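You operate a simulated robot arm through the tools that you are given. There is no shell and no other tool.

You are at the controls of a simulated two-armed robot. One attempt, no reset.

Task
Check the red gauge at 4 bar on the gauge checker and sort it: OK or REDO.
Fine: plug it into the test port, TEST lever fully open and left so, wind the black knob till the square gauge shows 4, wind right back, then stand it on OK if the two read the same, else on REDO; leave the other gauges alone.
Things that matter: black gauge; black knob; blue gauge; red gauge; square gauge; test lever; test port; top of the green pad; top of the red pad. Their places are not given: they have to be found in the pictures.

It is judged by the outcome, as a careful person would: the job done as asked, and still so three seconds after it is handed in. It fails if anything else is knocked over, pushed out of place, dropped, spilled or broken.

Robot
Two 7-joint arms with fingered hands on one trunk that stands fixed in place. Base frame: the origin is at the foot of the trunk, x ahead of it, y to its left, z up. Units: m, degrees, N and s.
The left shoulder is at [0.049, 0.185, 1.219], the right one opposite. With the tool pointing down near the work surface each hand reaches from about 0.1 to 0.82 m from the base axis, measured 20 degrees to its own side. Payload 4 kg a hand.
Tool frame (each hand has its own): the origin (TCP) lies between the finger pads and is the grasp point; the fingertips stand 0.026 m ahead of it; z points along the fingers, y is the line along which they close. The gripper opens to 0.132 m; its body begins 0.073 m behind the TCP. The gripper is a hand of 3 fingers: y runs from the thumb to the fingers, the wrist lies at [0, 0, -0.224] in the tool frame, and closing takes about 1.5 s.
Orientation is told as [roll, pitch, yaw] about the base's x, y, z axes, in that order, counted from this pose: with the fingers straight down and closing along the base's y, the tool's x points along the base's -x, its y along +y and its z along -z.

Tools
- The arms move only by the tool move_arm. It takes "left_commands", "right_commands" or both (then of equal length, played together; a hand with none holds still); each is a list of rows, each a list of 3 entries, a list of its own where there are three numbers: the turn, a rotation vector about the base's x, y, z in degrees, then the shift along the base's x, y, z in mm, then the finger opening in mm, from 0 to 132. In form: [[[ax, ay, az], [tx, ty, tz], grip], ...]. A call has 1 to 20 rows; each row shifts and turns the commanded pose from where the row before left it. A row lasts 0.2 s, in which the tool goes at most 0.05 m and 8.6 degrees; a call with a longer step from one row to the next is refused whole, and so is a gripper value outside its range. Where a pose cannot be reached the arm comes as near as it can. A force on the tool above 40 N (or 10 N above the force at the start of the call, whichever is more), or a blocked arm, ends the call early, and 0.2 s more pass. Each finger travels about 0.072 m/s and halts on what it meets, pressing with about 30 N; the grip force reading is that of the motor and also rises with nothing between the fingers. The clock runs only during rows and for 0.2 s after the last one: add rows that do not move to give the fingers time. It gives the time, the measured TCP pose, the force on the tool (base axes), the opening and the grip force at its end, in the units of the frame above (readings bear some noise), with the torque about the TCP (base axes, N m) and any sound that the robot's microphone picked up, and new pictures: "pictures" is both (left out), scene, wrist or none (wrist: the cameras of the hands that moved).
- Cameras (640 x 400 px; columns grow to the right, rows downward): "scene" is now at [0.1293, 0.0598, 1.4618]; the picture's right is [0.64, -0.76, -0.07], its down [-0.45, -0.30, -0.84] and it looks along [0.62, 0.57, -0.53] (base axes); focal length 282 px, centre (320, 200). "left" rides on the left gripper at [-0.062, 0.003, -0.092] in its tool frame; the picture's right is [-0.05, -1.00, 0.00], its down [0.83, -0.04, -0.56] and it looks along [0.55, -0.03, 0.83] (tool axes); focal length 230 px, centre (320, 200). "right" rides on the right gripper at [0.061, 0.003, -0.092] in its tool frame; the picture's right is [-0.05, 1.00, 0.00], its down [-0.83, -0.04, -0.55] and it looks along [-0.55, -0.03, 0.83] (tool axes); focal length 230 px, centre (320, 200).
- move_column(by): moves the trunk up (or, below 0, down) by that many m; the arms and the scene camera ride with it, the base frame stays. It gives what a move gives, with no picture.
- set_grasp(shape, hand): the hand has 3 fingers and takes this shape, open, in about a second: jaw (thumb against the fingers, like two jaws); tri (thumb and two fingers); tip (a fingertip pinch); poke (one finger out to press); point (the index stretched); flat (the hand flat); cup (the hand cupped); fist (a fist). The gripper value then closes the fingers along that shape, each until it touches; the sizes above hold for jaw. It gives what a move gives, with no picture.
- aim_head(pan, tilt): turns the head with the scene camera to pan (to the left, within 86 degrees either way) and tilt (down, from -29 to 69), counted from straight ahead of the robot (the tilt from the chest, where the trunk bows). It gives what a move gives, and a new picture of the scene camera.
- point_at(camera, pixels): for up to 12 pixels [column, row] of the newest picture of that camera ("zoom" is the newest enlarged one), the place [x, y, z] in the base frame of the surface seen there, good to about 0.002 m, but the place of the scene camera against the robot may be out by one fixed shift of up to 0.012 m in any direction. The clock stands still meanwhile.
- zoom(camera, box): a new picture of the part [left, top, right, bottom] of that camera's present view, enlarged. The clock stands still meanwhile.
- close_job(): hands the job in; it is judged then, once.

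Unless the task says otherwise, let go and move clear before handing in.

The tools are called after "Emit:" as name(argument=value, ...) on one line, values as JSON. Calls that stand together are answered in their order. move_arm: Moves the arms, as the interface text tells. Its arguments: {"type":"object","properties":{"left_commands":{"type":"array"},"right_commands":{"type":"array"},"pictures":{"type":"string","enum":["both","scene","wrist","none"]}},"required":[]} The other tools are called the same way: move_column (by) moves the trunk up or down; set_grasp (shape, hand) gives the hand a shape; aim_head (pan, tilt) turns the head that bears the scene camera; point_at (camera, pixels) gives the place of the surface under pixels of a picture; zoom (camera, box) takes an enlarged picture of a part of a camera's view; close_job () hands the job in.

At the start:

```text
t: 0.0
left_eef_pos: [0.2812, 0.4009, 1.2411]
left_orientation: [0.0, 0.1, 0.0]
left_contact_force: [0.2, 0.4, 0.0]
left_torque: [0.01, -0.01, 0.0]
left_width: 0.1318
left_gripper_force: 0.1
left_shape: jaw
right_eef_pos: [0.4845, 0.0617, 1.2774]
right_orientation: [-0.1, 0.1, 0.0]
right_contact_force: [1.1, 0.8, 0.6]
right_torque: [0.0, -0.03, 0.01]
right_width: 0.1319
right_gripper_force: 0.0
right_shape: jaw
trunk travel left (down, up): [-0.25, 0.212]
head pan, tilt (commanded): [40.3, 27.2]
```

scene: 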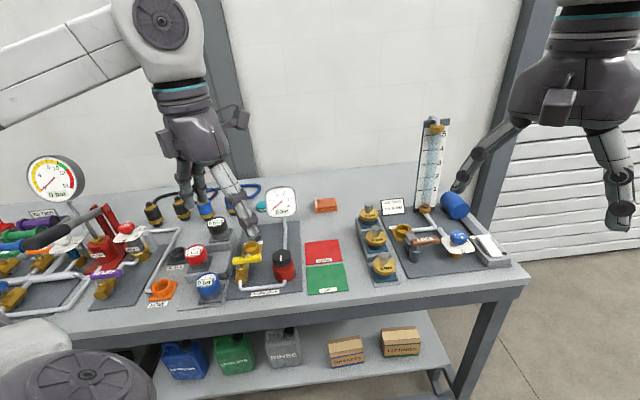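
right: 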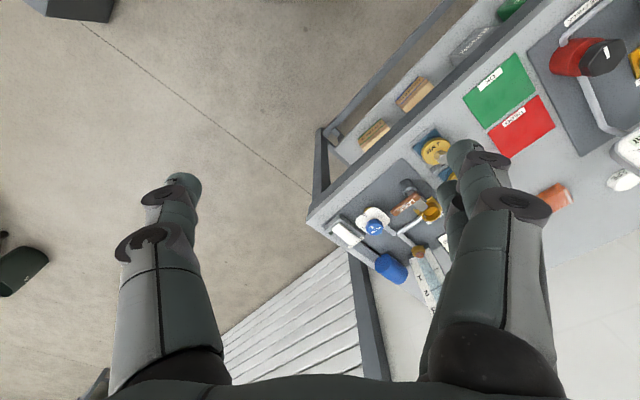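
left: 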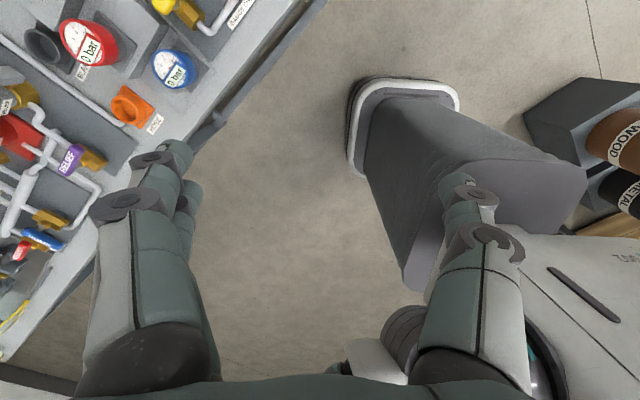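

The scene picture shows the bench with the square gauge near (281,200), a red gauge near (194,253), a blue one near (208,285), and a black one near (217,225). I'll zoom in on the checker area for detail.

Emit:
zoom(camera="scene", box=[140, 180, 360, 318])

Emit:
zoom(camera="scene", box=[220, 180, 320, 243])

```text
2.90 times, centred on (250, 249) of scene
```

zoom: 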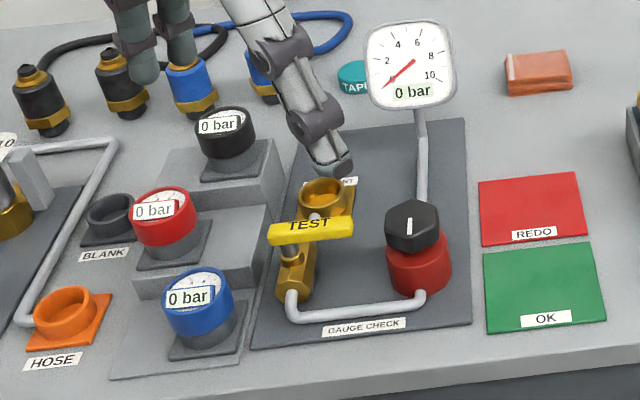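

```text
6.35 times, centred on (270, 212) of scene
```

zoom: 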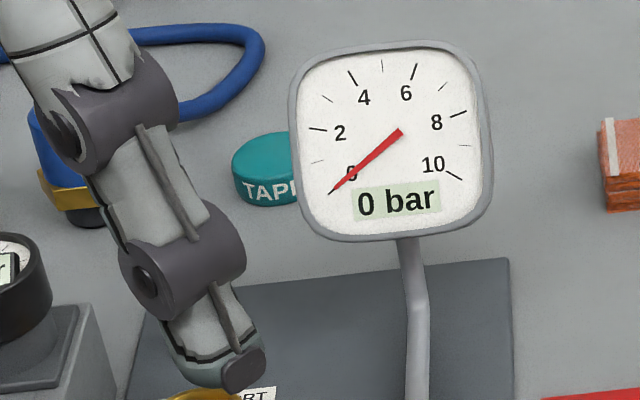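

The zoom shows the red gauge at zoom(165,220) on a step, the test port socket (yellow, behind the TEST lever), the black knob at (415,225), and the pads at the right. I'll measure the places of these.

Emit:
zoom(camera="scene", box=[140, 180, 360, 318])

Emit:
point_at(camera="zoom", pixels=[[413, 208], [413, 240], [416, 275], [325, 190], [320, 205], [345, 228], [285, 238], [165, 200], [165, 235], [180, 255], [530, 205], [545, 280]])

Emit:
point_at(camera="scene", pixels=[[281, 200], [330, 310], [400, 170], [208, 283], [217, 222], [245, 295], [300, 230], [355, 250], [160, 288]])

```text
2.90 times, centred on (250, 249) of scene
```

zoom: 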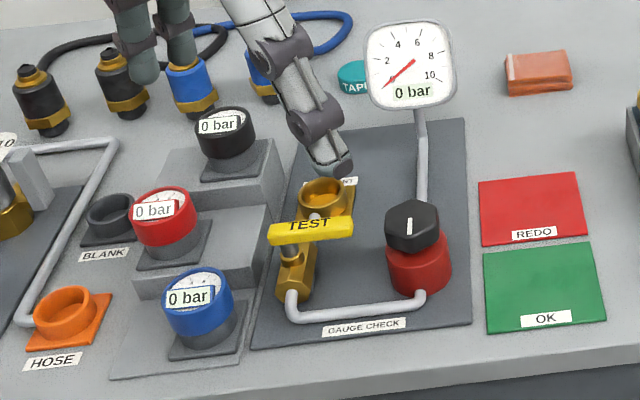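

```text
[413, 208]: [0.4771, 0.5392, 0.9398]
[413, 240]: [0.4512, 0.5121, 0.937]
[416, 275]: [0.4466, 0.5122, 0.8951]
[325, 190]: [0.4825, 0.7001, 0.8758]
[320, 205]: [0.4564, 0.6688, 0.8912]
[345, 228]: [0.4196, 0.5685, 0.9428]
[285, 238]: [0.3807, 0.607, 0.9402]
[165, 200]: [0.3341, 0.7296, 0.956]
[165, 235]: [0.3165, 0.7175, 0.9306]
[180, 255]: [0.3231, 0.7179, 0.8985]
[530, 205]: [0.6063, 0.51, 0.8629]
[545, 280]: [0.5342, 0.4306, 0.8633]
```

```text
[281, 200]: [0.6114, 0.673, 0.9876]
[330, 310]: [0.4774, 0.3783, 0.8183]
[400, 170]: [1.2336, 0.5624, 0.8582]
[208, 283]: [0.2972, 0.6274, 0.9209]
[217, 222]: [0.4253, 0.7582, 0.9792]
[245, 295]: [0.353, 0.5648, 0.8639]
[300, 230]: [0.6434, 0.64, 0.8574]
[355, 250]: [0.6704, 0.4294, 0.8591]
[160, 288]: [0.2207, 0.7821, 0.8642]
```

The map shows the bench lies about 45° to the base, with the pads around (0.57,0.47,0.863) and the red gauge around (0.32,0.72). I'll zoom closer on the lever, port and red gauge to see their construction.

Emit:
zoom(camera="scene", box=[225, 235, 305, 285])

Emit:
zoom(camera="scene", box=[170, 235, 240, 279])

Emit:
zoom(camera="left", box=[0, 0, 240, 150])

```text
8.00 times, centred on (265, 260) of scene
```

zoom: 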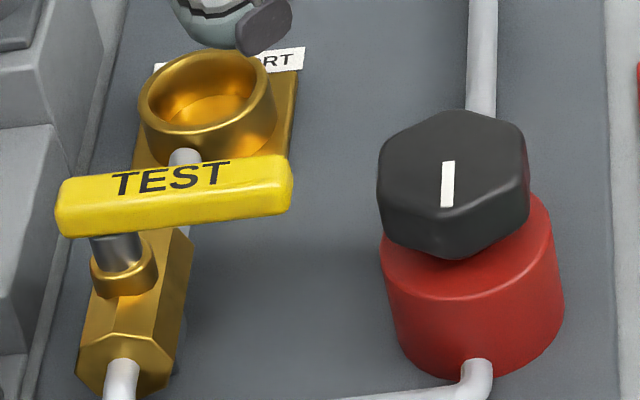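

```text
9.09 times, centred on (205, 257) of scene
```

zoom: 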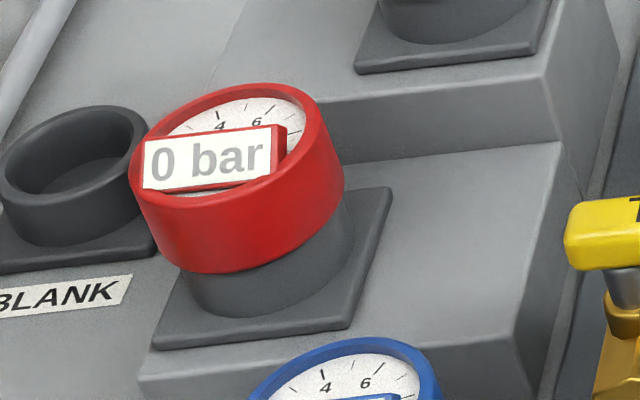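

```text
2.67 times, centred on (120, 75) of left
```

zoom: 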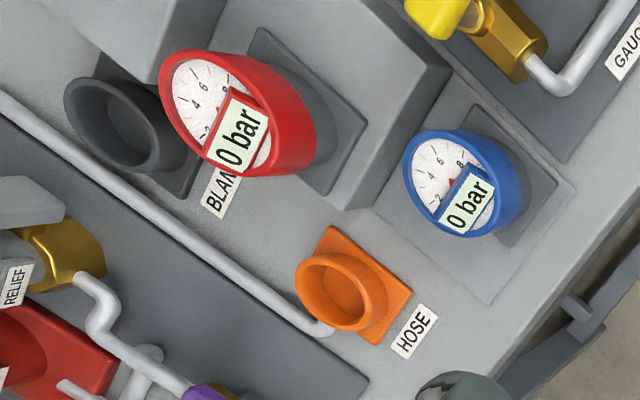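

The TEST lever (zoom 60–290, 155–235) pivots at its left end on the brass valve and lies crosswise to the pipe, so it is closed; the gauges are upright cylinders with "0 bar" displays. I'll swing the left hand over the checker at height, yawed 45°, for an accurate view from its wrist camera.

Emit:
move_arm(left_commands=[[[0, 0, 5.625], [20, 30, 5], 132], [[0, 0, 5.625], [20, 30, 5], 132], [[0, 0, 5.625], [20, 30, 5], 132], [[0, 0, 5.625], [20, 30, 5], 132], [[0, 0, 5.625], [20, 30, 5], 132], [[0, 0, 5.625], [20, 30, 5], 132], [[0, 0, 5.625], [20, 30, 0], 132], [[0, 0, 5.625], [20, 30, 0], 132], [[0, 0, 0], [0, 0, 0], 132]], pictures="both")

```text
t: 2.0
left_eef_pos: [0.4418, 0.6417, 1.2716]
left_orientation: [0.0, 0.0, 45.0]
left_contact_force: [0.3, -0.6, 0.6]
left_torque: [-0.01, -0.01, 0.0]
left_width: 0.132
left_gripper_force: 0.1
left_shape: jaw
right_eef_pos: [0.4852, 0.0619, 1.2776]
right_orientation: [0.0, 0.0, -0.1]
right_contact_force: [-0.7, 0.1, -1.3]
right_torque: [0.01, -0.01, 0.01]
right_width: 0.1321
right_gripper_force: 0.1
right_shape: jaw
trunk travel left (down, up): [-0.25, 0.212]
head pan, tilt (commanded): [40.3, 27.2]
```

scene: 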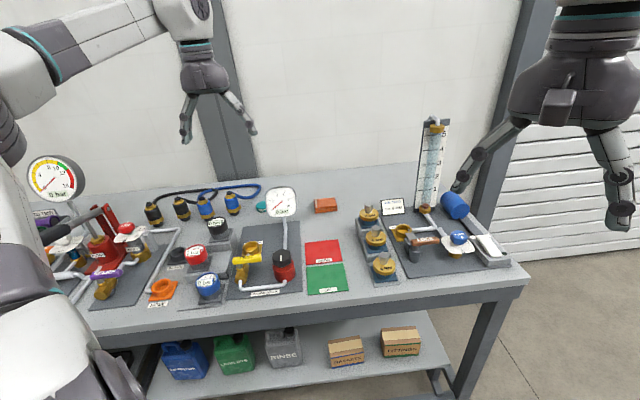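
left: 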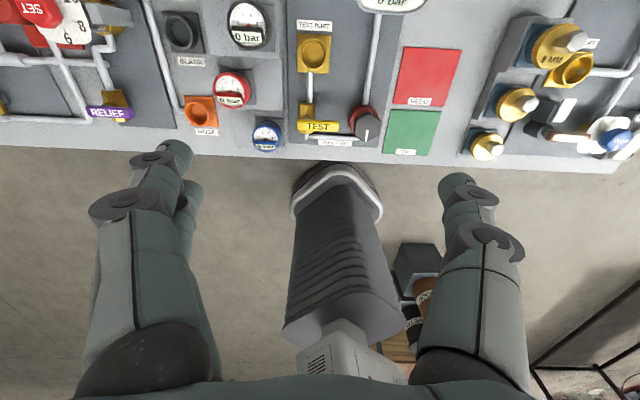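

The wrist view now shows the whole checker cleanly: red gauge at (232,90), port at (314,53), lever at (320,127), knob at (363,122), pads at (425,80) and (412,132). I'll zoom there and take accurate points.

Emit:
zoom(camera="left", box=[160, 0, 480, 200])

Emit:
point_at(camera="left", pixels=[[232, 85], [314, 50], [306, 127], [338, 127], [363, 125], [425, 80], [412, 132], [376, 30], [230, 120], [266, 135], [247, 20], [400, 3]])

```text
2.00 times, centred on (320, 100) of left
```

zoom: 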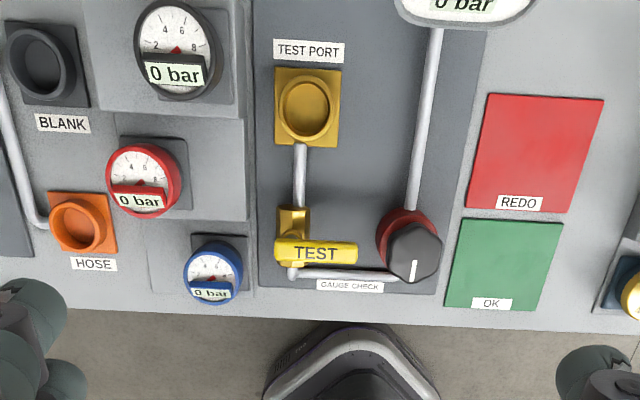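

```text
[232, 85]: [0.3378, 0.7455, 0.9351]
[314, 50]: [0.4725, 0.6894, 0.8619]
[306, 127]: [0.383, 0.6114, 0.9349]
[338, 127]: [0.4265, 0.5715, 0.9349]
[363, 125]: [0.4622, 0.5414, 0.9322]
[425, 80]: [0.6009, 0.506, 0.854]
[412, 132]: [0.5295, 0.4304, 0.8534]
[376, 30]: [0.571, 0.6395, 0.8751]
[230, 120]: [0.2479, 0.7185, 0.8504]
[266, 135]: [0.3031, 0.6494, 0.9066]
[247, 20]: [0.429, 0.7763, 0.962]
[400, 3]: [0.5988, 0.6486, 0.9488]
```

I'll zoom tightly on each part to measure rims and centres.

Emit:
zoom(camera="left", box=[200, 55, 280, 105])

Emit:
point_at(camera="zoom", pixels=[[180, 220], [330, 220], [255, 150], [255, 290], [260, 205], [150, 280], [345, 250], [400, 200], [420, 260], [220, 310], [280, 335], [330, 160]])

Emit:
zoom(camera="left", box=[280, 25, 360, 75])

Emit:
point_at(camera="zoom", pixels=[[265, 230], [190, 230], [345, 230], [265, 145], [265, 310], [265, 190], [150, 110], [380, 110], [150, 330], [380, 330], [200, 180], [330, 280]])

```text
8.00 times, centred on (240, 80) of left
```

zoom: 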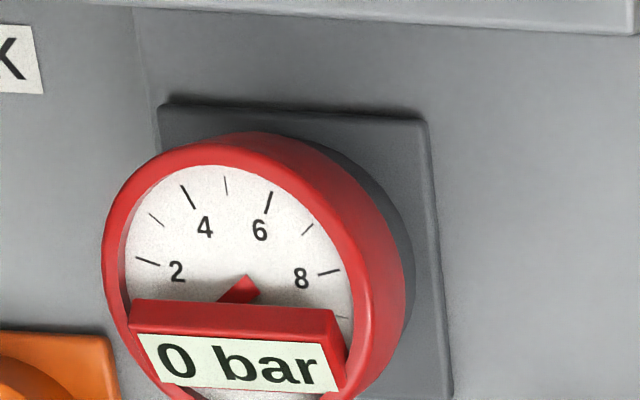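

```text
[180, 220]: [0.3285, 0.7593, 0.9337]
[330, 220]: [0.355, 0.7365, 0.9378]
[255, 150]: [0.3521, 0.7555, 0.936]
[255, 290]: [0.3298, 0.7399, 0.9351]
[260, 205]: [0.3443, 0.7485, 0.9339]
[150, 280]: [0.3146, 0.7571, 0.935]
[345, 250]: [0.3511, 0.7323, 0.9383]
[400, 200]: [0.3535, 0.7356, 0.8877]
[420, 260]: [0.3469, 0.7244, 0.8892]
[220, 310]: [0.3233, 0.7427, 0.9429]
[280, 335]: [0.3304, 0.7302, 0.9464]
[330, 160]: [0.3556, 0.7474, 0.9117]
```

```text
8.00 times, centred on (320, 50) of left
```

zoom: 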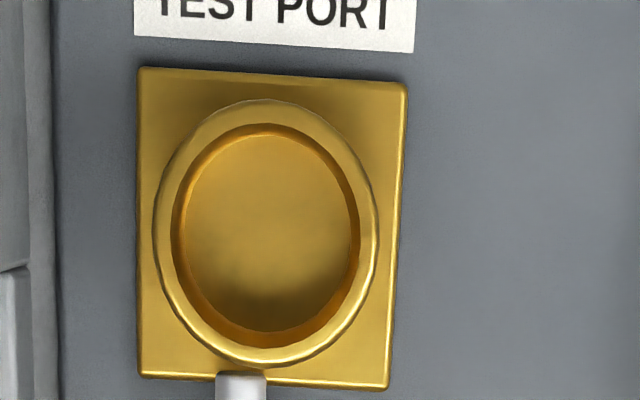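

```text
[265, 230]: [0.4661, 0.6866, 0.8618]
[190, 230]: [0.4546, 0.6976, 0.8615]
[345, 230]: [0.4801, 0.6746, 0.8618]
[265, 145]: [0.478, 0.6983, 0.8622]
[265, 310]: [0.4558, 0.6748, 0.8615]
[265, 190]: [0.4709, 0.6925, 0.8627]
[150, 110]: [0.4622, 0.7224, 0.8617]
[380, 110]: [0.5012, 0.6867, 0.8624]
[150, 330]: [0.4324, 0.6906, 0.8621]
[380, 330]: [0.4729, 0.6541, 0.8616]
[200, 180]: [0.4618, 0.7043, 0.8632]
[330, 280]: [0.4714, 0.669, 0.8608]
```

The port's floor is at z≈0.862. I'll measure the rim itself, the red gauge's case, and the lever and knob edges.

Emit:
point_at(camera="zoom", pixels=[[163, 230], [369, 230], [265, 112], [265, 356], [190, 145], [340, 145], [190, 320], [345, 315], [145, 72], [403, 86], [145, 375], [385, 384]])

Emit:
zoom(camera="left", box=[200, 60, 264, 120])

Emit:
zoom(camera="left", box=[285, 95, 397, 165])

```text
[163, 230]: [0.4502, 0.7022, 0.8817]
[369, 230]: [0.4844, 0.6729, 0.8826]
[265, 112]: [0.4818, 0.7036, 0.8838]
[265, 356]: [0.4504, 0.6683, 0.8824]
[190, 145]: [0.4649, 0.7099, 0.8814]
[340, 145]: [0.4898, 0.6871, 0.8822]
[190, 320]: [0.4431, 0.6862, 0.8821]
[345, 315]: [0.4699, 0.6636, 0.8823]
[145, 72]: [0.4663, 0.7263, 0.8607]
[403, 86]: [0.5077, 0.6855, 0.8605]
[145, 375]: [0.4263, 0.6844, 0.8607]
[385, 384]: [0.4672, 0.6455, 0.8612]
```

```text
6.67 times, centred on (232, 90) of left
```

zoom: 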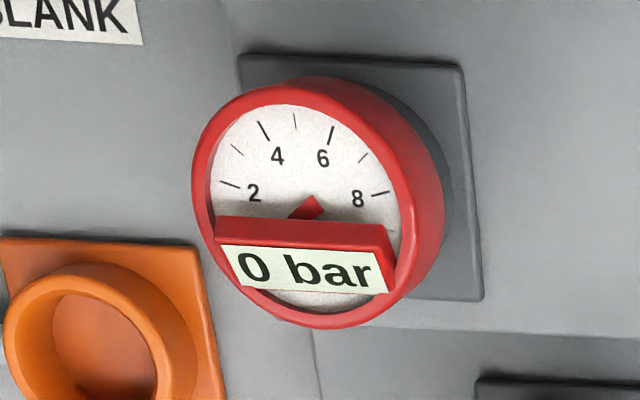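

```text
5.71 times, centred on (341, 130) of left
```

zoom: 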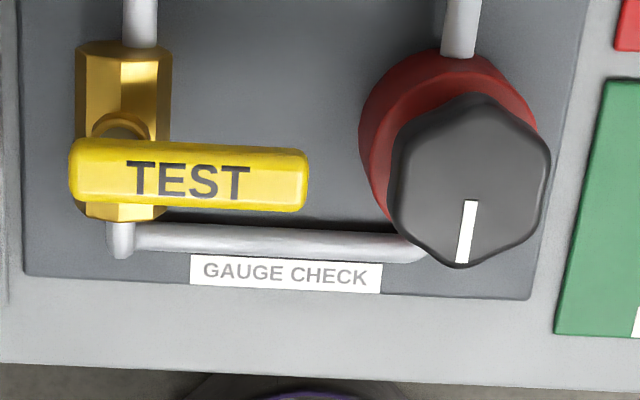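

The port centre comes out at about (0.4668, 0.6867), rim z 0.882, floor 0.862, and the bench is turned 45°. Now measuring the lever and knob in the newest zoom.

Emit:
point_at(camera="zoom", pixels=[[75, 170], [303, 182], [75, 145], [300, 152], [80, 198], [297, 207], [122, 125], [122, 212], [90, 55], [165, 55], [123, 20], [115, 240]])

Emit:
point_at(camera="zoom", pixels=[[480, 105], [544, 160], [530, 235], [462, 258], [400, 215], [408, 145], [470, 180], [375, 130], [520, 90], [365, 160], [461, 40], [470, 240]])

Emit:
zoom(camera="left", box=[200, 60, 264, 120])

Emit:
point_at(camera="zoom", pixels=[[205, 150], [404, 210], [300, 92], [310, 318], [225, 115], [380, 140], [210, 215], [250, 290], [370, 300], [360, 105], [350, 255], [235, 230]])

Emit:
point_at(camera="zoom", pixels=[[245, 60], [460, 72], [475, 295], [455, 240], [440, 160], [430, 130], [410, 290], [590, 200], [590, 310], [150, 90], [300, 210], [310, 250]])

```text
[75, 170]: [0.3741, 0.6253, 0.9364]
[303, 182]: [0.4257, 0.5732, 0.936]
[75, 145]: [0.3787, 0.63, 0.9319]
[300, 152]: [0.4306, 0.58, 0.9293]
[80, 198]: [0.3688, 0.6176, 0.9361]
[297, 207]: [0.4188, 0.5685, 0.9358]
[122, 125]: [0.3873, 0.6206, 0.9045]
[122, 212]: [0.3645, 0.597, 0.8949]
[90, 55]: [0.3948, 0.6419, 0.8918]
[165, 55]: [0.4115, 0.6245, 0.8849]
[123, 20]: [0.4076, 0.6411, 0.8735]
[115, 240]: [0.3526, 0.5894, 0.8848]
```

```text
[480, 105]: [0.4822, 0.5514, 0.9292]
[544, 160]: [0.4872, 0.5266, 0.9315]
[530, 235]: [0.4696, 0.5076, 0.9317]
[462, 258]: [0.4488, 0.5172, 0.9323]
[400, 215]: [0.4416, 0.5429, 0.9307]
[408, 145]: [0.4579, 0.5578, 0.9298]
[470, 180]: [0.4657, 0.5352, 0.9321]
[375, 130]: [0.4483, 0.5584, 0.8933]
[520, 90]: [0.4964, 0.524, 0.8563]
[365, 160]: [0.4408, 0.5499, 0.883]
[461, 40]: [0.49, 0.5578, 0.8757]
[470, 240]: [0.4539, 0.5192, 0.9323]
```

```text
6.67 times, centred on (232, 90) of left
```

zoom: 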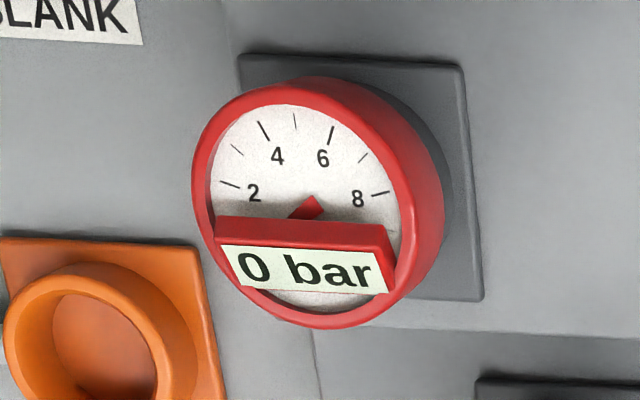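

```text
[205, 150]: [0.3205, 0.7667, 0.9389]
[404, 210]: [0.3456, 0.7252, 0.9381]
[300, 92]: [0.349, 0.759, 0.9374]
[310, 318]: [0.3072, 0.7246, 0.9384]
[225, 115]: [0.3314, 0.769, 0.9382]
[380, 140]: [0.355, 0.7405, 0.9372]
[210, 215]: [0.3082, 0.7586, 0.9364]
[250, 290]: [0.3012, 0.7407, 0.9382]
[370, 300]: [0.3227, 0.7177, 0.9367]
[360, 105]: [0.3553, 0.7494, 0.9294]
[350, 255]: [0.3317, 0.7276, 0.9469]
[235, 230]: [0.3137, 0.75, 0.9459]
```

```text
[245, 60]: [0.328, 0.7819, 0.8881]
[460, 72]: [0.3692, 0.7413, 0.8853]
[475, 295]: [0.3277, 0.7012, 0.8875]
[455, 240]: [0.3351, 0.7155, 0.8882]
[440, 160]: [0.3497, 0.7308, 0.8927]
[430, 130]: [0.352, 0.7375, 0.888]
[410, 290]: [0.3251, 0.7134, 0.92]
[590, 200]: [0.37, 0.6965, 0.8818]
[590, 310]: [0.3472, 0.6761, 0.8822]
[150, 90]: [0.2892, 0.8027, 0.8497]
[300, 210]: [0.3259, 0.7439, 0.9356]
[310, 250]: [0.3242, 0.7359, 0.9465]
```

The red gauge centre is about (0.328, 0.7415), rim z 0.938, case radius ≈0.0285, its stand plate z≈0.888; the knob centre is about (0.4646, 0.5339) with top z 0.932; the lever pivots near (0.382, 0.617). I'll check clearances: the black gauge's step and the square gauge body.

Emit:
point_at(camera="left", pixels=[[270, 54], [270, 62], [225, 53], [230, 60], [279, 56], [279, 20], [240, 47], [181, 20], [181, 35], [198, 100], [378, 10], [371, 50]])

Emit:
zoom(camera="scene", box=[170, 180, 310, 268])

Emit:
point_at(camera="zoom", pixels=[[450, 50], [580, 50], [450, 150], [570, 160], [515, 100], [520, 200], [520, 280], [485, 160], [500, 30], [585, 100], [442, 100], [540, 165]])

```text
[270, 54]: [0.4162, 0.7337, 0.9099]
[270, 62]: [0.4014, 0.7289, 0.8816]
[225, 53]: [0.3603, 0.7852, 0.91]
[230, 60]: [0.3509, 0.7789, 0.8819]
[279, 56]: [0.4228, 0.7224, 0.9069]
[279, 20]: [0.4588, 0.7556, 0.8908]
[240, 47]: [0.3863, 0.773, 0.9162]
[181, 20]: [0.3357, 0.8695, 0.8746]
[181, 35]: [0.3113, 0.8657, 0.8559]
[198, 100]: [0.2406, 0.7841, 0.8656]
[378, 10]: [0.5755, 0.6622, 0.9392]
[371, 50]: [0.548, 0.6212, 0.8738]
```

```text
4.55 times, centred on (240, 224) of scene
```

zoom: 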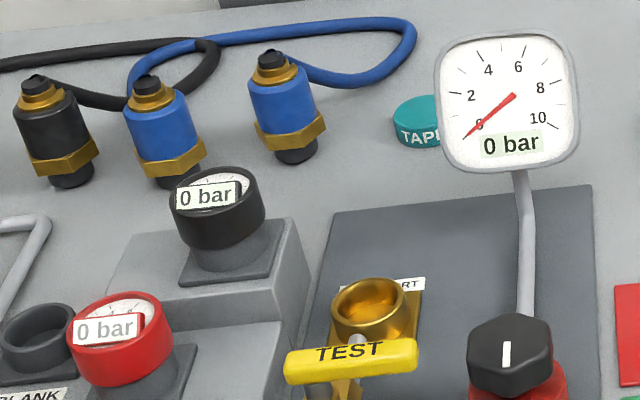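

```text
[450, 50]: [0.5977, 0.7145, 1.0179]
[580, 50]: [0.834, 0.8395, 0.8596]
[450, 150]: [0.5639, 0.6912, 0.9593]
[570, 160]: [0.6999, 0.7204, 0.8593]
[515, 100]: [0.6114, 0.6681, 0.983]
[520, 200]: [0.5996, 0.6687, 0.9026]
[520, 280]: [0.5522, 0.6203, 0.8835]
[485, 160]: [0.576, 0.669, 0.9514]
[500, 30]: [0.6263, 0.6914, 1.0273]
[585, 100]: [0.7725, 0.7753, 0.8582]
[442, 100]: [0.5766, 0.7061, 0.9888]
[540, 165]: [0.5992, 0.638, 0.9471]
```

The step behind the red gauge rises at about 45 mm from its centre with top z 0.910, so there is room for the fingers. I'll move above the red gauge at z≈1.05 and look again.

Emit:
move_arm(left_commands=[[[0, 0, 0], [-19, 16.6, -28], 132], [[0, 0, 0], [-19, 16.6, -28], 132], [[0, 0, 0], [-19, 16.6, -28], 132], [[0, 0, 0], [-19, 16.6, -28], 132], [[0, 0, 0], [-19, 16.6, -28], 132], [[0, 0, 0], [-18.8, 16.8, -28], 132], [[0, 0, 0], [0, 0, -28], 132], [[0, 0, 0], [0, 0, -20], 132], [[0, 0, 0], [0, 0, 0], 132]], pictures="both")

```text
t: 4.0
left_eef_pos: [0.3256, 0.7391, 1.056]
left_orientation: [0.0, 0.0, 45.0]
left_contact_force: [0.2, 1.4, 0.0]
left_torque: [-0.03, 0.02, -0.04]
left_width: 0.1318
left_gripper_force: 0.0
left_shape: jaw
right_eef_pos: [0.4841, 0.063, 1.2774]
right_orientation: [0.0, 0.0, 0.0]
right_contact_force: [-0.5, -0.1, 0.3]
right_torque: [-0.03, -0.02, 0.01]
right_width: 0.1318
right_gripper_force: 0.1
right_shape: jaw
trunk travel left (down, up): [-0.25, 0.212]
head pan, tilt (commanded): [40.3, 27.2]
```

scene: 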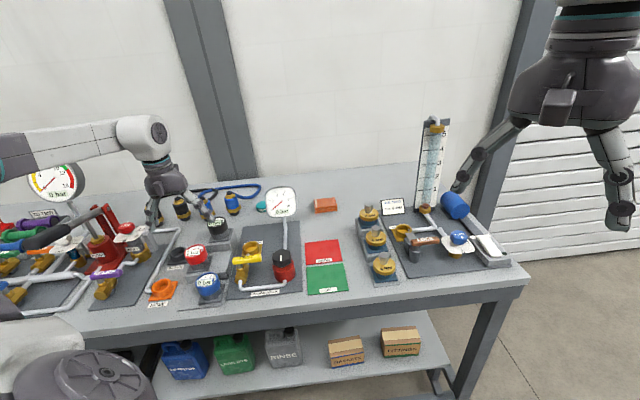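
left: 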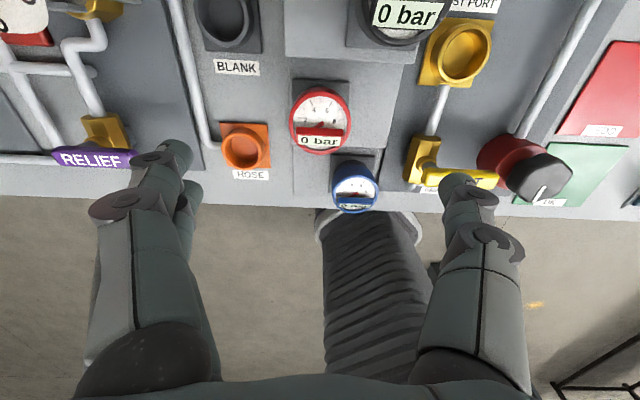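

Hand is above the red gauge (left view, (320,120)). I'll re-measure the gauge from here for a refined centre.

Emit:
zoom(camera="left", box=[270, 70, 370, 170])

Emit:
point_at(camera="left", pixels=[[292, 120], [348, 122], [319, 92], [321, 152], [300, 100], [341, 144], [341, 101], [299, 142]])

```text
4.00 times, centred on (320, 120) of left
```

zoom: 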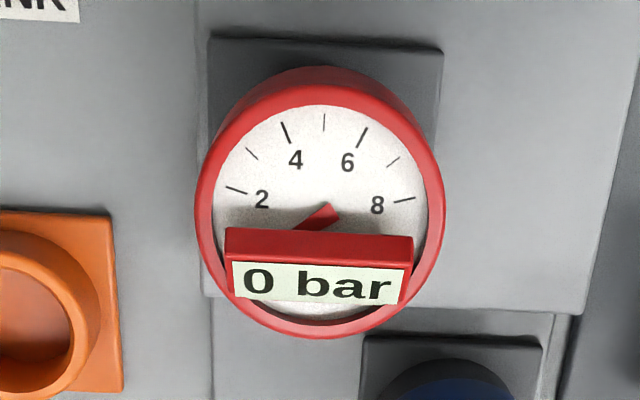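

```text
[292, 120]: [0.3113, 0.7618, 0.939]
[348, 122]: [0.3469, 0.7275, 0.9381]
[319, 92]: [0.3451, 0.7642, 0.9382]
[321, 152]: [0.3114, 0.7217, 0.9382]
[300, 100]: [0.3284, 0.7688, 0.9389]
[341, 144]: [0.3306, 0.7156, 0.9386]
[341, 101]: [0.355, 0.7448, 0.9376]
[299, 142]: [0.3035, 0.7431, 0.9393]
```

Refined centre ≈ (0.329, 0.743). I'll descend straight to z≈0.932 with open fingers around the case.

Emit:
move_arm(left_commands=[[[0, 0, 0], [2, 2.5, -20], 132], [[0, 0, 0], [0, 0, -20], 132], [[0, 0, 0], [0, 0, -20], 132], [[0, 0, 0], [0, 0, -20], 132], [[0, 0, 0], [0, 0, -15], 132], [[0, 0, 0], [0, 0, -15], 132], [[0, 0, 0], [0, 0, -10], 132], [[0, 0, 0], [0, 0, -4], 132], [[0, 0, 0], [0, 0, 0], 132], [[0, 0, 0], [0, 0, 0], 132]], pictures="both")

```text
t: 6.2
left_eef_pos: [0.3299, 0.7438, 0.9315]
left_orientation: [0.0, 0.0, 45.0]
left_contact_force: [0.0, -0.6, 0.5]
left_torque: [0.02, 0.01, 0.0]
left_width: 0.132
left_gripper_force: 0.0
left_shape: jaw
right_eef_pos: [0.4848, 0.062, 1.2777]
right_orientation: [0.0, 0.0, -0.1]
right_contact_force: [-0.1, -0.1, -0.2]
right_torque: [0.01, 0.01, 0.01]
right_width: 0.1321
right_gripper_force: 0.0
right_shape: jaw
trunk travel left (down, up): [-0.25, 0.212]
head pan, tilt (commanded): [40.3, 27.2]
```

scene: 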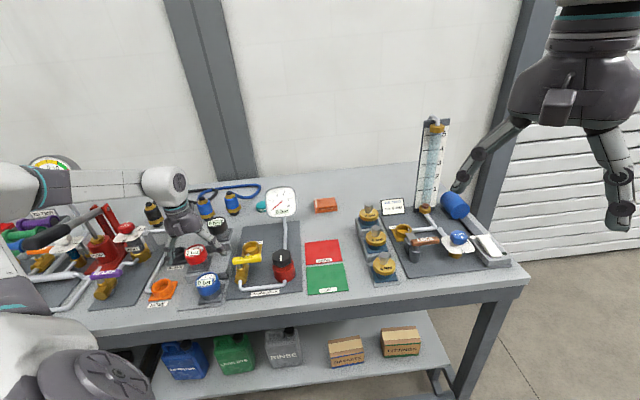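
left: 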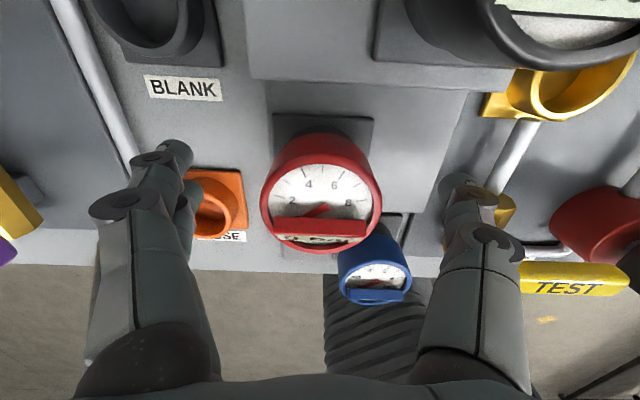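

The fingers straddle the red case (centre (320,195)) with clear space on both sides. I'll close the fingers on it.

Emit:
move_arm(left_commands=[[[0, 0, 0], [0, 0, 0], 90], [[0, 0, 0], [0, 0, 0], 70], [[0, 0, 0], [0, 0, 0], 50], [[0, 0, 0], [0, 0, 0], 40], [[0, 0, 0], [0, 0, 0], 40], [[0, 0, 0], [0, 0, 0], 40], [[0, 0, 0], [0, 0, 0], 40]], pictures="both")

```text
t: 7.8
left_eef_pos: [0.3282, 0.7444, 0.9305]
left_orientation: [0.0, -0.1, 44.9]
left_contact_force: [0.9, 0.2, 0.8]
left_torque: [-0.01, 0.01, -0.02]
left_width: 0.0476
left_gripper_force: 29.9
left_shape: jaw
right_eef_pos: [0.4842, 0.0623, 1.2761]
right_orientation: [-0.1, 0.1, -0.1]
right_contact_force: [-0.5, -0.2, 0.7]
right_torque: [-0.01, 0.03, -0.02]
right_width: 0.1319
right_gripper_force: 0.0
right_shape: jaw
trunk travel left (down, up): [-0.25, 0.212]
head pan, tilt (commanded): [40.3, 27.2]
```

scene: 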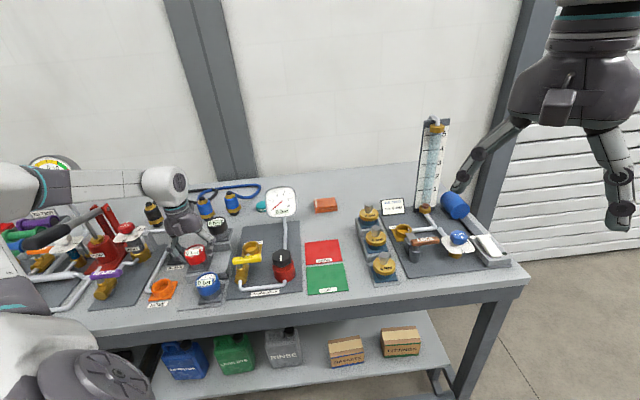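
left: 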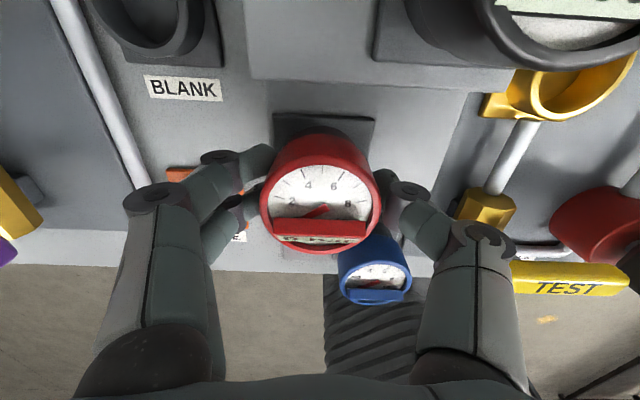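

The fingers hold the red case (grip 29.9 N, width 0.048). I'll lift it straight up by about 80 mm.

Emit:
move_arm(left_commands=[[[0, 0, 0], [0, 0, 5], 40], [[0, 0, 0], [0, 0, 8], 40], [[0, 0, 0], [0, 0, 10], 40], [[0, 0, 0], [0, 0, 10], 40], [[0, 0, 0], [0, 0, 12], 40], [[0, 0, 0], [0, 0, 15], 40], [[0, 0, 0], [0, 0, 20], 40], [[0, 0, 0], [0, 0, 0], 40], [[0, 0, 0], [0, 0, 0], 40]], pictures="both")

```text
t: 9.8
left_eef_pos: [0.3285, 0.7434, 1.0097]
left_orientation: [0.0, 0.0, 44.9]
left_contact_force: [0.1, -0.3, -1.4]
left_torque: [0.01, 0.02, 0.0]
left_width: 0.0473
left_gripper_force: 30.0
left_shape: jaw
right_eef_pos: [0.4855, 0.0612, 1.2779]
right_orientation: [0.0, 0.0, 0.0]
right_contact_force: [-0.1, 0.0, -1.2]
right_torque: [-0.01, 0.0, -0.01]
right_width: 0.1321
right_gripper_force: 0.1
right_shape: jaw
trunk travel left (down, up): [-0.25, 0.212]
head pan, tilt (commanded): [40.3, 27.2]
```

scene: 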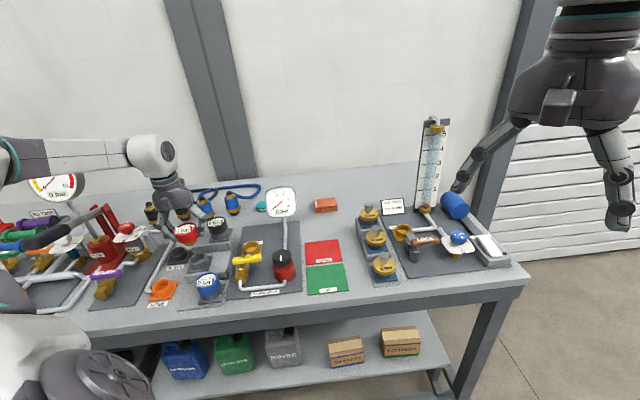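
left: 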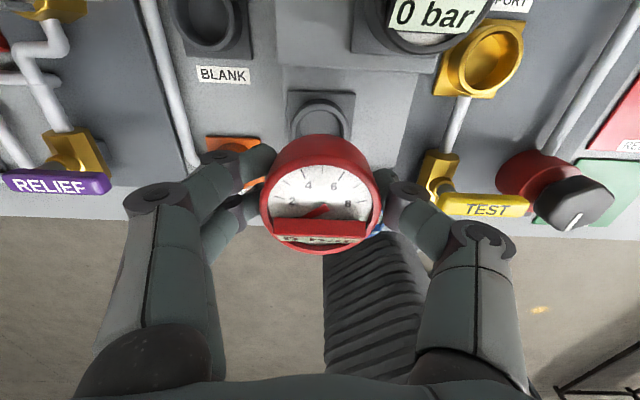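

The red gauge is lifted, its empty grey stand visible at (320,115). I'll zoom in on it in the scene view to see its stem and attitude, and measure the empty socket.

Emit:
zoom(camera="scene", box=[150, 190, 250, 253])

Emit:
point_at(camera="left", pixels=[[320, 120], [297, 118], [345, 118], [320, 104], [295, 95], [350, 97], [480, 60], [448, 60], [515, 58], [487, 32], [475, 92]])

```text
6.35 times, centred on (200, 222) of scene
```

zoom: 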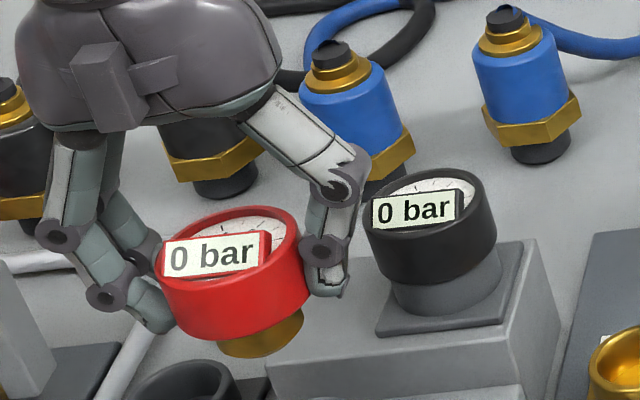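

```text
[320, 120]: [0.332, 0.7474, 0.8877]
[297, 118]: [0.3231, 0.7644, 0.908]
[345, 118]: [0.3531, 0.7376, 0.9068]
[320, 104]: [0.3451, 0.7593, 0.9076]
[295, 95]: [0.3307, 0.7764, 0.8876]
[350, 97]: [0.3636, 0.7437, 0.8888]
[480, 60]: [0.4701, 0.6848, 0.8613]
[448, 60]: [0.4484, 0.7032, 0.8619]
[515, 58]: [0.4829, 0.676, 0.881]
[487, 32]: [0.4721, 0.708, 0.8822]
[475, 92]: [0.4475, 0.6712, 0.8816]
```

The gauge hangs upright with its brass stem clear. I'll measure the held gauge's rim centre relative to the TCP to align the plug on the port.

Emit:
zoom(camera="left", box=[248, 125, 392, 265])

Emit:
point_at(camera="left", pixels=[[266, 205], [376, 205], [320, 160], [320, 250], [280, 175], [360, 240], [362, 178], [280, 238]])

```text
2.86 times, centred on (320, 195) of left
```

zoom: 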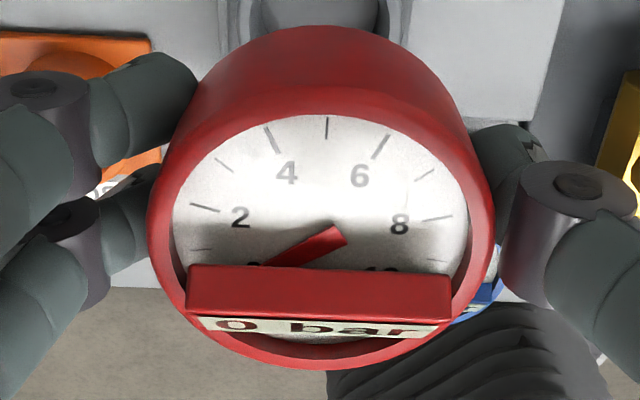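

```text
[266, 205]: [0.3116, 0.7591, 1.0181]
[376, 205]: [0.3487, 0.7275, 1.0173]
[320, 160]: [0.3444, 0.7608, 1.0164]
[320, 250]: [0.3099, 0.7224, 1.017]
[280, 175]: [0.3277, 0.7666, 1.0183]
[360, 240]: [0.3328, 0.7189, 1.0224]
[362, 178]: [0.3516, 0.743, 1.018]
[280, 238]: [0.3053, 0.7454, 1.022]
```

The gauge is centred in the hand within about 2 mm. As an alignment reference, I'll record exactly where the empty stand ring sits under the lifted gauge in this wrist view, so I can reproduce it over the port.

Emit:
zoom(camera="left", box=[270, 80, 370, 142])

Emit:
zoom(camera="left", box=[425, 10, 535, 105])

Emit:
point_at(camera="zoom", pixels=[[150, 200], [445, 200], [330, 90], [280, 355], [190, 290], [430, 130], [400, 290], [200, 120]])

```text
6.40 times, centred on (320, 111) of left
```

zoom: 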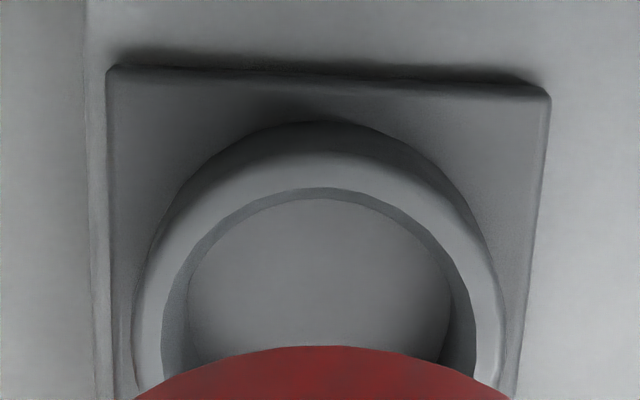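

```text
4.21 times, centred on (480, 58) of left
```

zoom: 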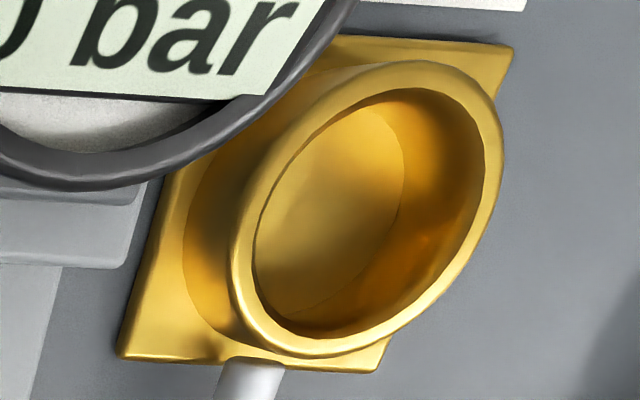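

```text
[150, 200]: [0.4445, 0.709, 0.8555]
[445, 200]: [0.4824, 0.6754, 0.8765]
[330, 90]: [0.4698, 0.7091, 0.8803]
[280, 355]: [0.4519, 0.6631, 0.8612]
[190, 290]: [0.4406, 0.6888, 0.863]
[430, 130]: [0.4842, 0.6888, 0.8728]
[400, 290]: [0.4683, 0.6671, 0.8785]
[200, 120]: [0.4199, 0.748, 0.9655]
```

Reference noted: ring spans zoom x 135–505, centred at x≈320, with the top rim at y≈150. Now I'll carry the gauge over the port at z≈1.03, then lower to z≈0.984 for the matching view.

Emit:
move_arm(left_commands=[[[0, 0, 0], [0, 0, 12], 40], [[0, 0, 0], [8, -3, 8], 40], [[0, 0, 0], [18, -7.4, 0], 40], [[0, 0, 0], [20, -8, 0], 40], [[0, 0, 0], [20, -8, 0], 40], [[0, 0, 0], [20, -8, 0], 40], [[0, 0, 0], [20, -8, 0], 40], [[0, 0, 0], [18, -7, 0], 40], [[0, 0, 0], [10, -4, 0], 40], [[0, 0, 0], [4.7, -2, -10], 40], [[0, 0, 0], [0, 0, -18], 40], [[0, 0, 0], [0, 0, -18], 40], [[0, 0, 0], [0, 0, 0], 40], [[0, 0, 0], [0, 0, 0], 40]], pictures="both")

```text
t: 12.8
left_eef_pos: [0.4651, 0.6898, 0.9843]
left_orientation: [0.0, 0.1, 44.9]
left_contact_force: [-0.7, -0.4, -1.7]
left_torque: [-0.02, -0.01, -0.01]
left_width: 0.0473
left_gripper_force: 30.1
left_shape: jaw
right_eef_pos: [0.4846, 0.0624, 1.2781]
right_orientation: [0.0, 0.0, 0.0]
right_contact_force: [0.1, -0.2, -0.3]
right_torque: [-0.01, 0.03, -0.01]
right_width: 0.1321
right_gripper_force: 0.0
right_shape: jaw
trunk travel left (down, up): [-0.25, 0.212]
head pan, tilt (commanded): [40.3, 27.2]
```

scene: 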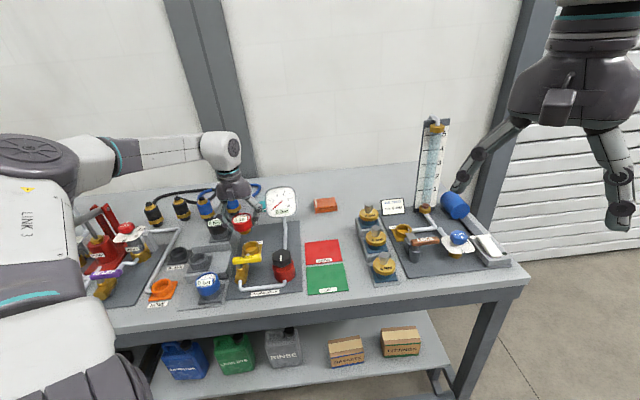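
left: 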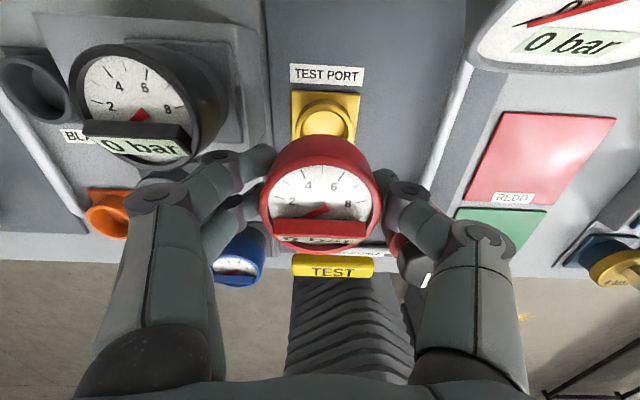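

Emit:
zoom(camera="left", box=[270, 80, 370, 142])

Emit:
point_at(camera="zoom", pixels=[[320, 170], [180, 300], [520, 300], [240, 200], [450, 210], [340, 155], [200, 240], [490, 260]])

Emit:
zoom(camera="scene", box=[190, 170, 310, 245])

```text
6.40 times, centred on (320, 111) of left
```

zoom: 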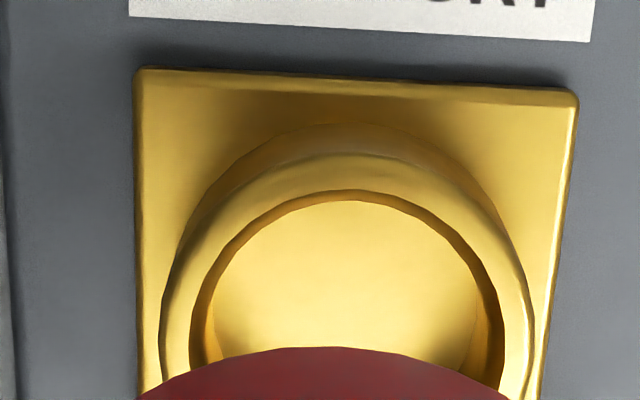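

```text
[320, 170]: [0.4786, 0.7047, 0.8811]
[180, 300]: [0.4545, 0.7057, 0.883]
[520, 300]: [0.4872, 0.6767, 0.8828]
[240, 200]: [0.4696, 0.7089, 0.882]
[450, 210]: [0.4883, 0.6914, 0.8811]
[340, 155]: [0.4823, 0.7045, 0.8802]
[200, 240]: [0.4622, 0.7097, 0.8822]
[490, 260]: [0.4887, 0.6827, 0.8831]
```

```text
5.33 times, centred on (250, 208) of scene
```

zoom: 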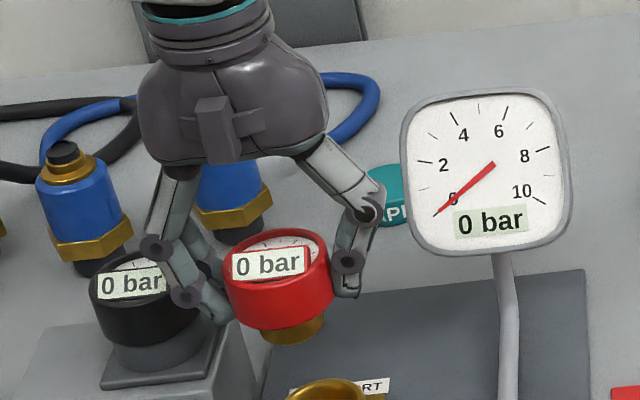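

Over the port, the ring is centred at zoom x≈346 versus 320 in the reference, so I need about 3.4 mm toward the thumb side (+2.4, −2.4 mm in base); the fore-aft match is good. I'll correct and lower to just above the rim.

Emit:
move_arm(left_commands=[[[0, 0, 0], [1.2, -1.2, 0], 40], [[0, 0, 0], [1.2, -1.2, 0], 40], [[0, 0, 0], [0, 0, -12], 40], [[0, 0, 0], [0, 0, -14], 40], [[0, 0, 0], [0, 0, -14], 40], [[0, 0, 0], [0, 0, -10], 40], [[0, 0, 0], [0, 0, 0], 40], [[0, 0, 0], [0, 0, 0], 40]], pictures="both")

Emit:
zoom(camera="scene", box=[205, 200, 285, 250])

Emit:
zoom(camera="left", box=[260, 80, 380, 155])

```text
t: 14.6
left_eef_pos: [0.4686, 0.6856, 0.9361]
left_orientation: [0.0, 0.0, 44.9]
left_contact_force: [0.7, 0.2, -1.4]
left_torque: [0.02, 0.01, 0.05]
left_width: 0.0476
left_gripper_force: 30.4
left_shape: jaw
right_eef_pos: [0.4859, 0.0618, 1.2764]
right_orientation: [0.0, 0.0, 0.1]
right_contact_force: [0.6, -0.8, 0.1]
right_torque: [0.02, 0.0, 0.02]
right_width: 0.1317
right_gripper_force: 0.0
right_shape: jaw
trunk travel left (down, up): [-0.25, 0.212]
head pan, tilt (commanded): [40.3, 27.2]
```

scene: 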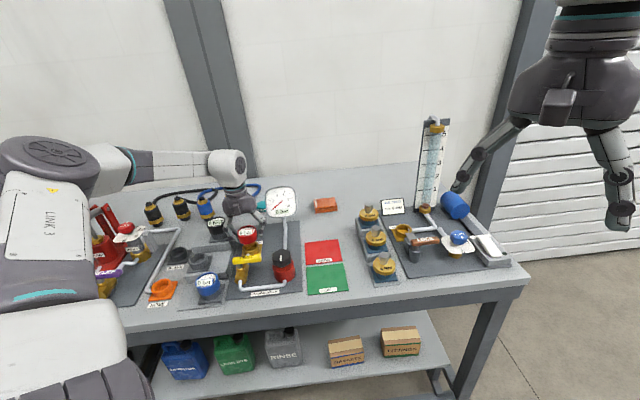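
left: 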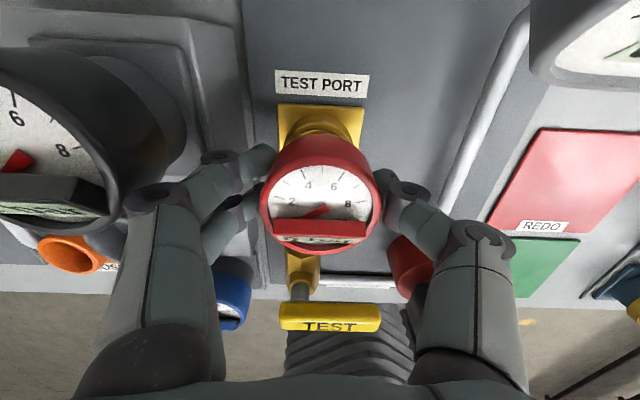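

```text
8.00 times, centred on (245, 225) of scene
```

zoom: 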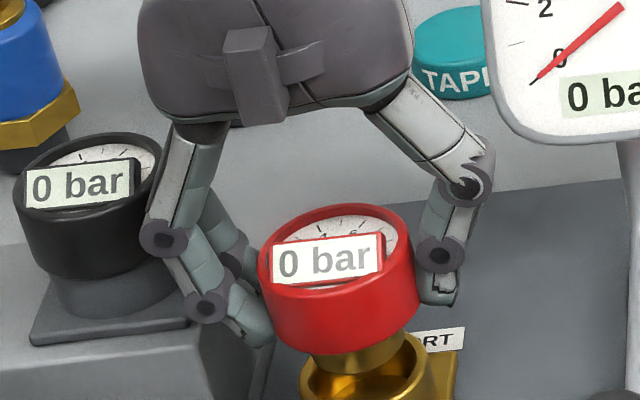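

```text
5.33 times, centred on (320, 118) of left
```

zoom: 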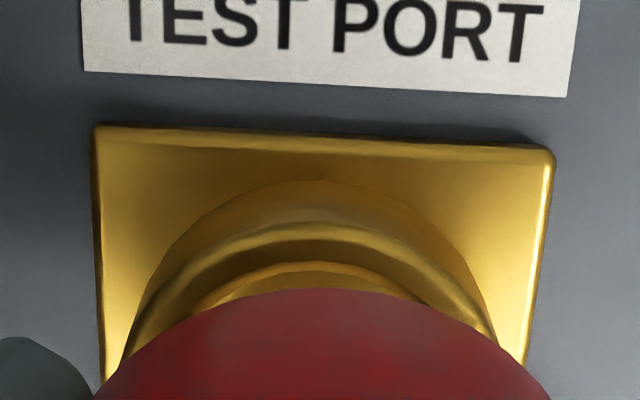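

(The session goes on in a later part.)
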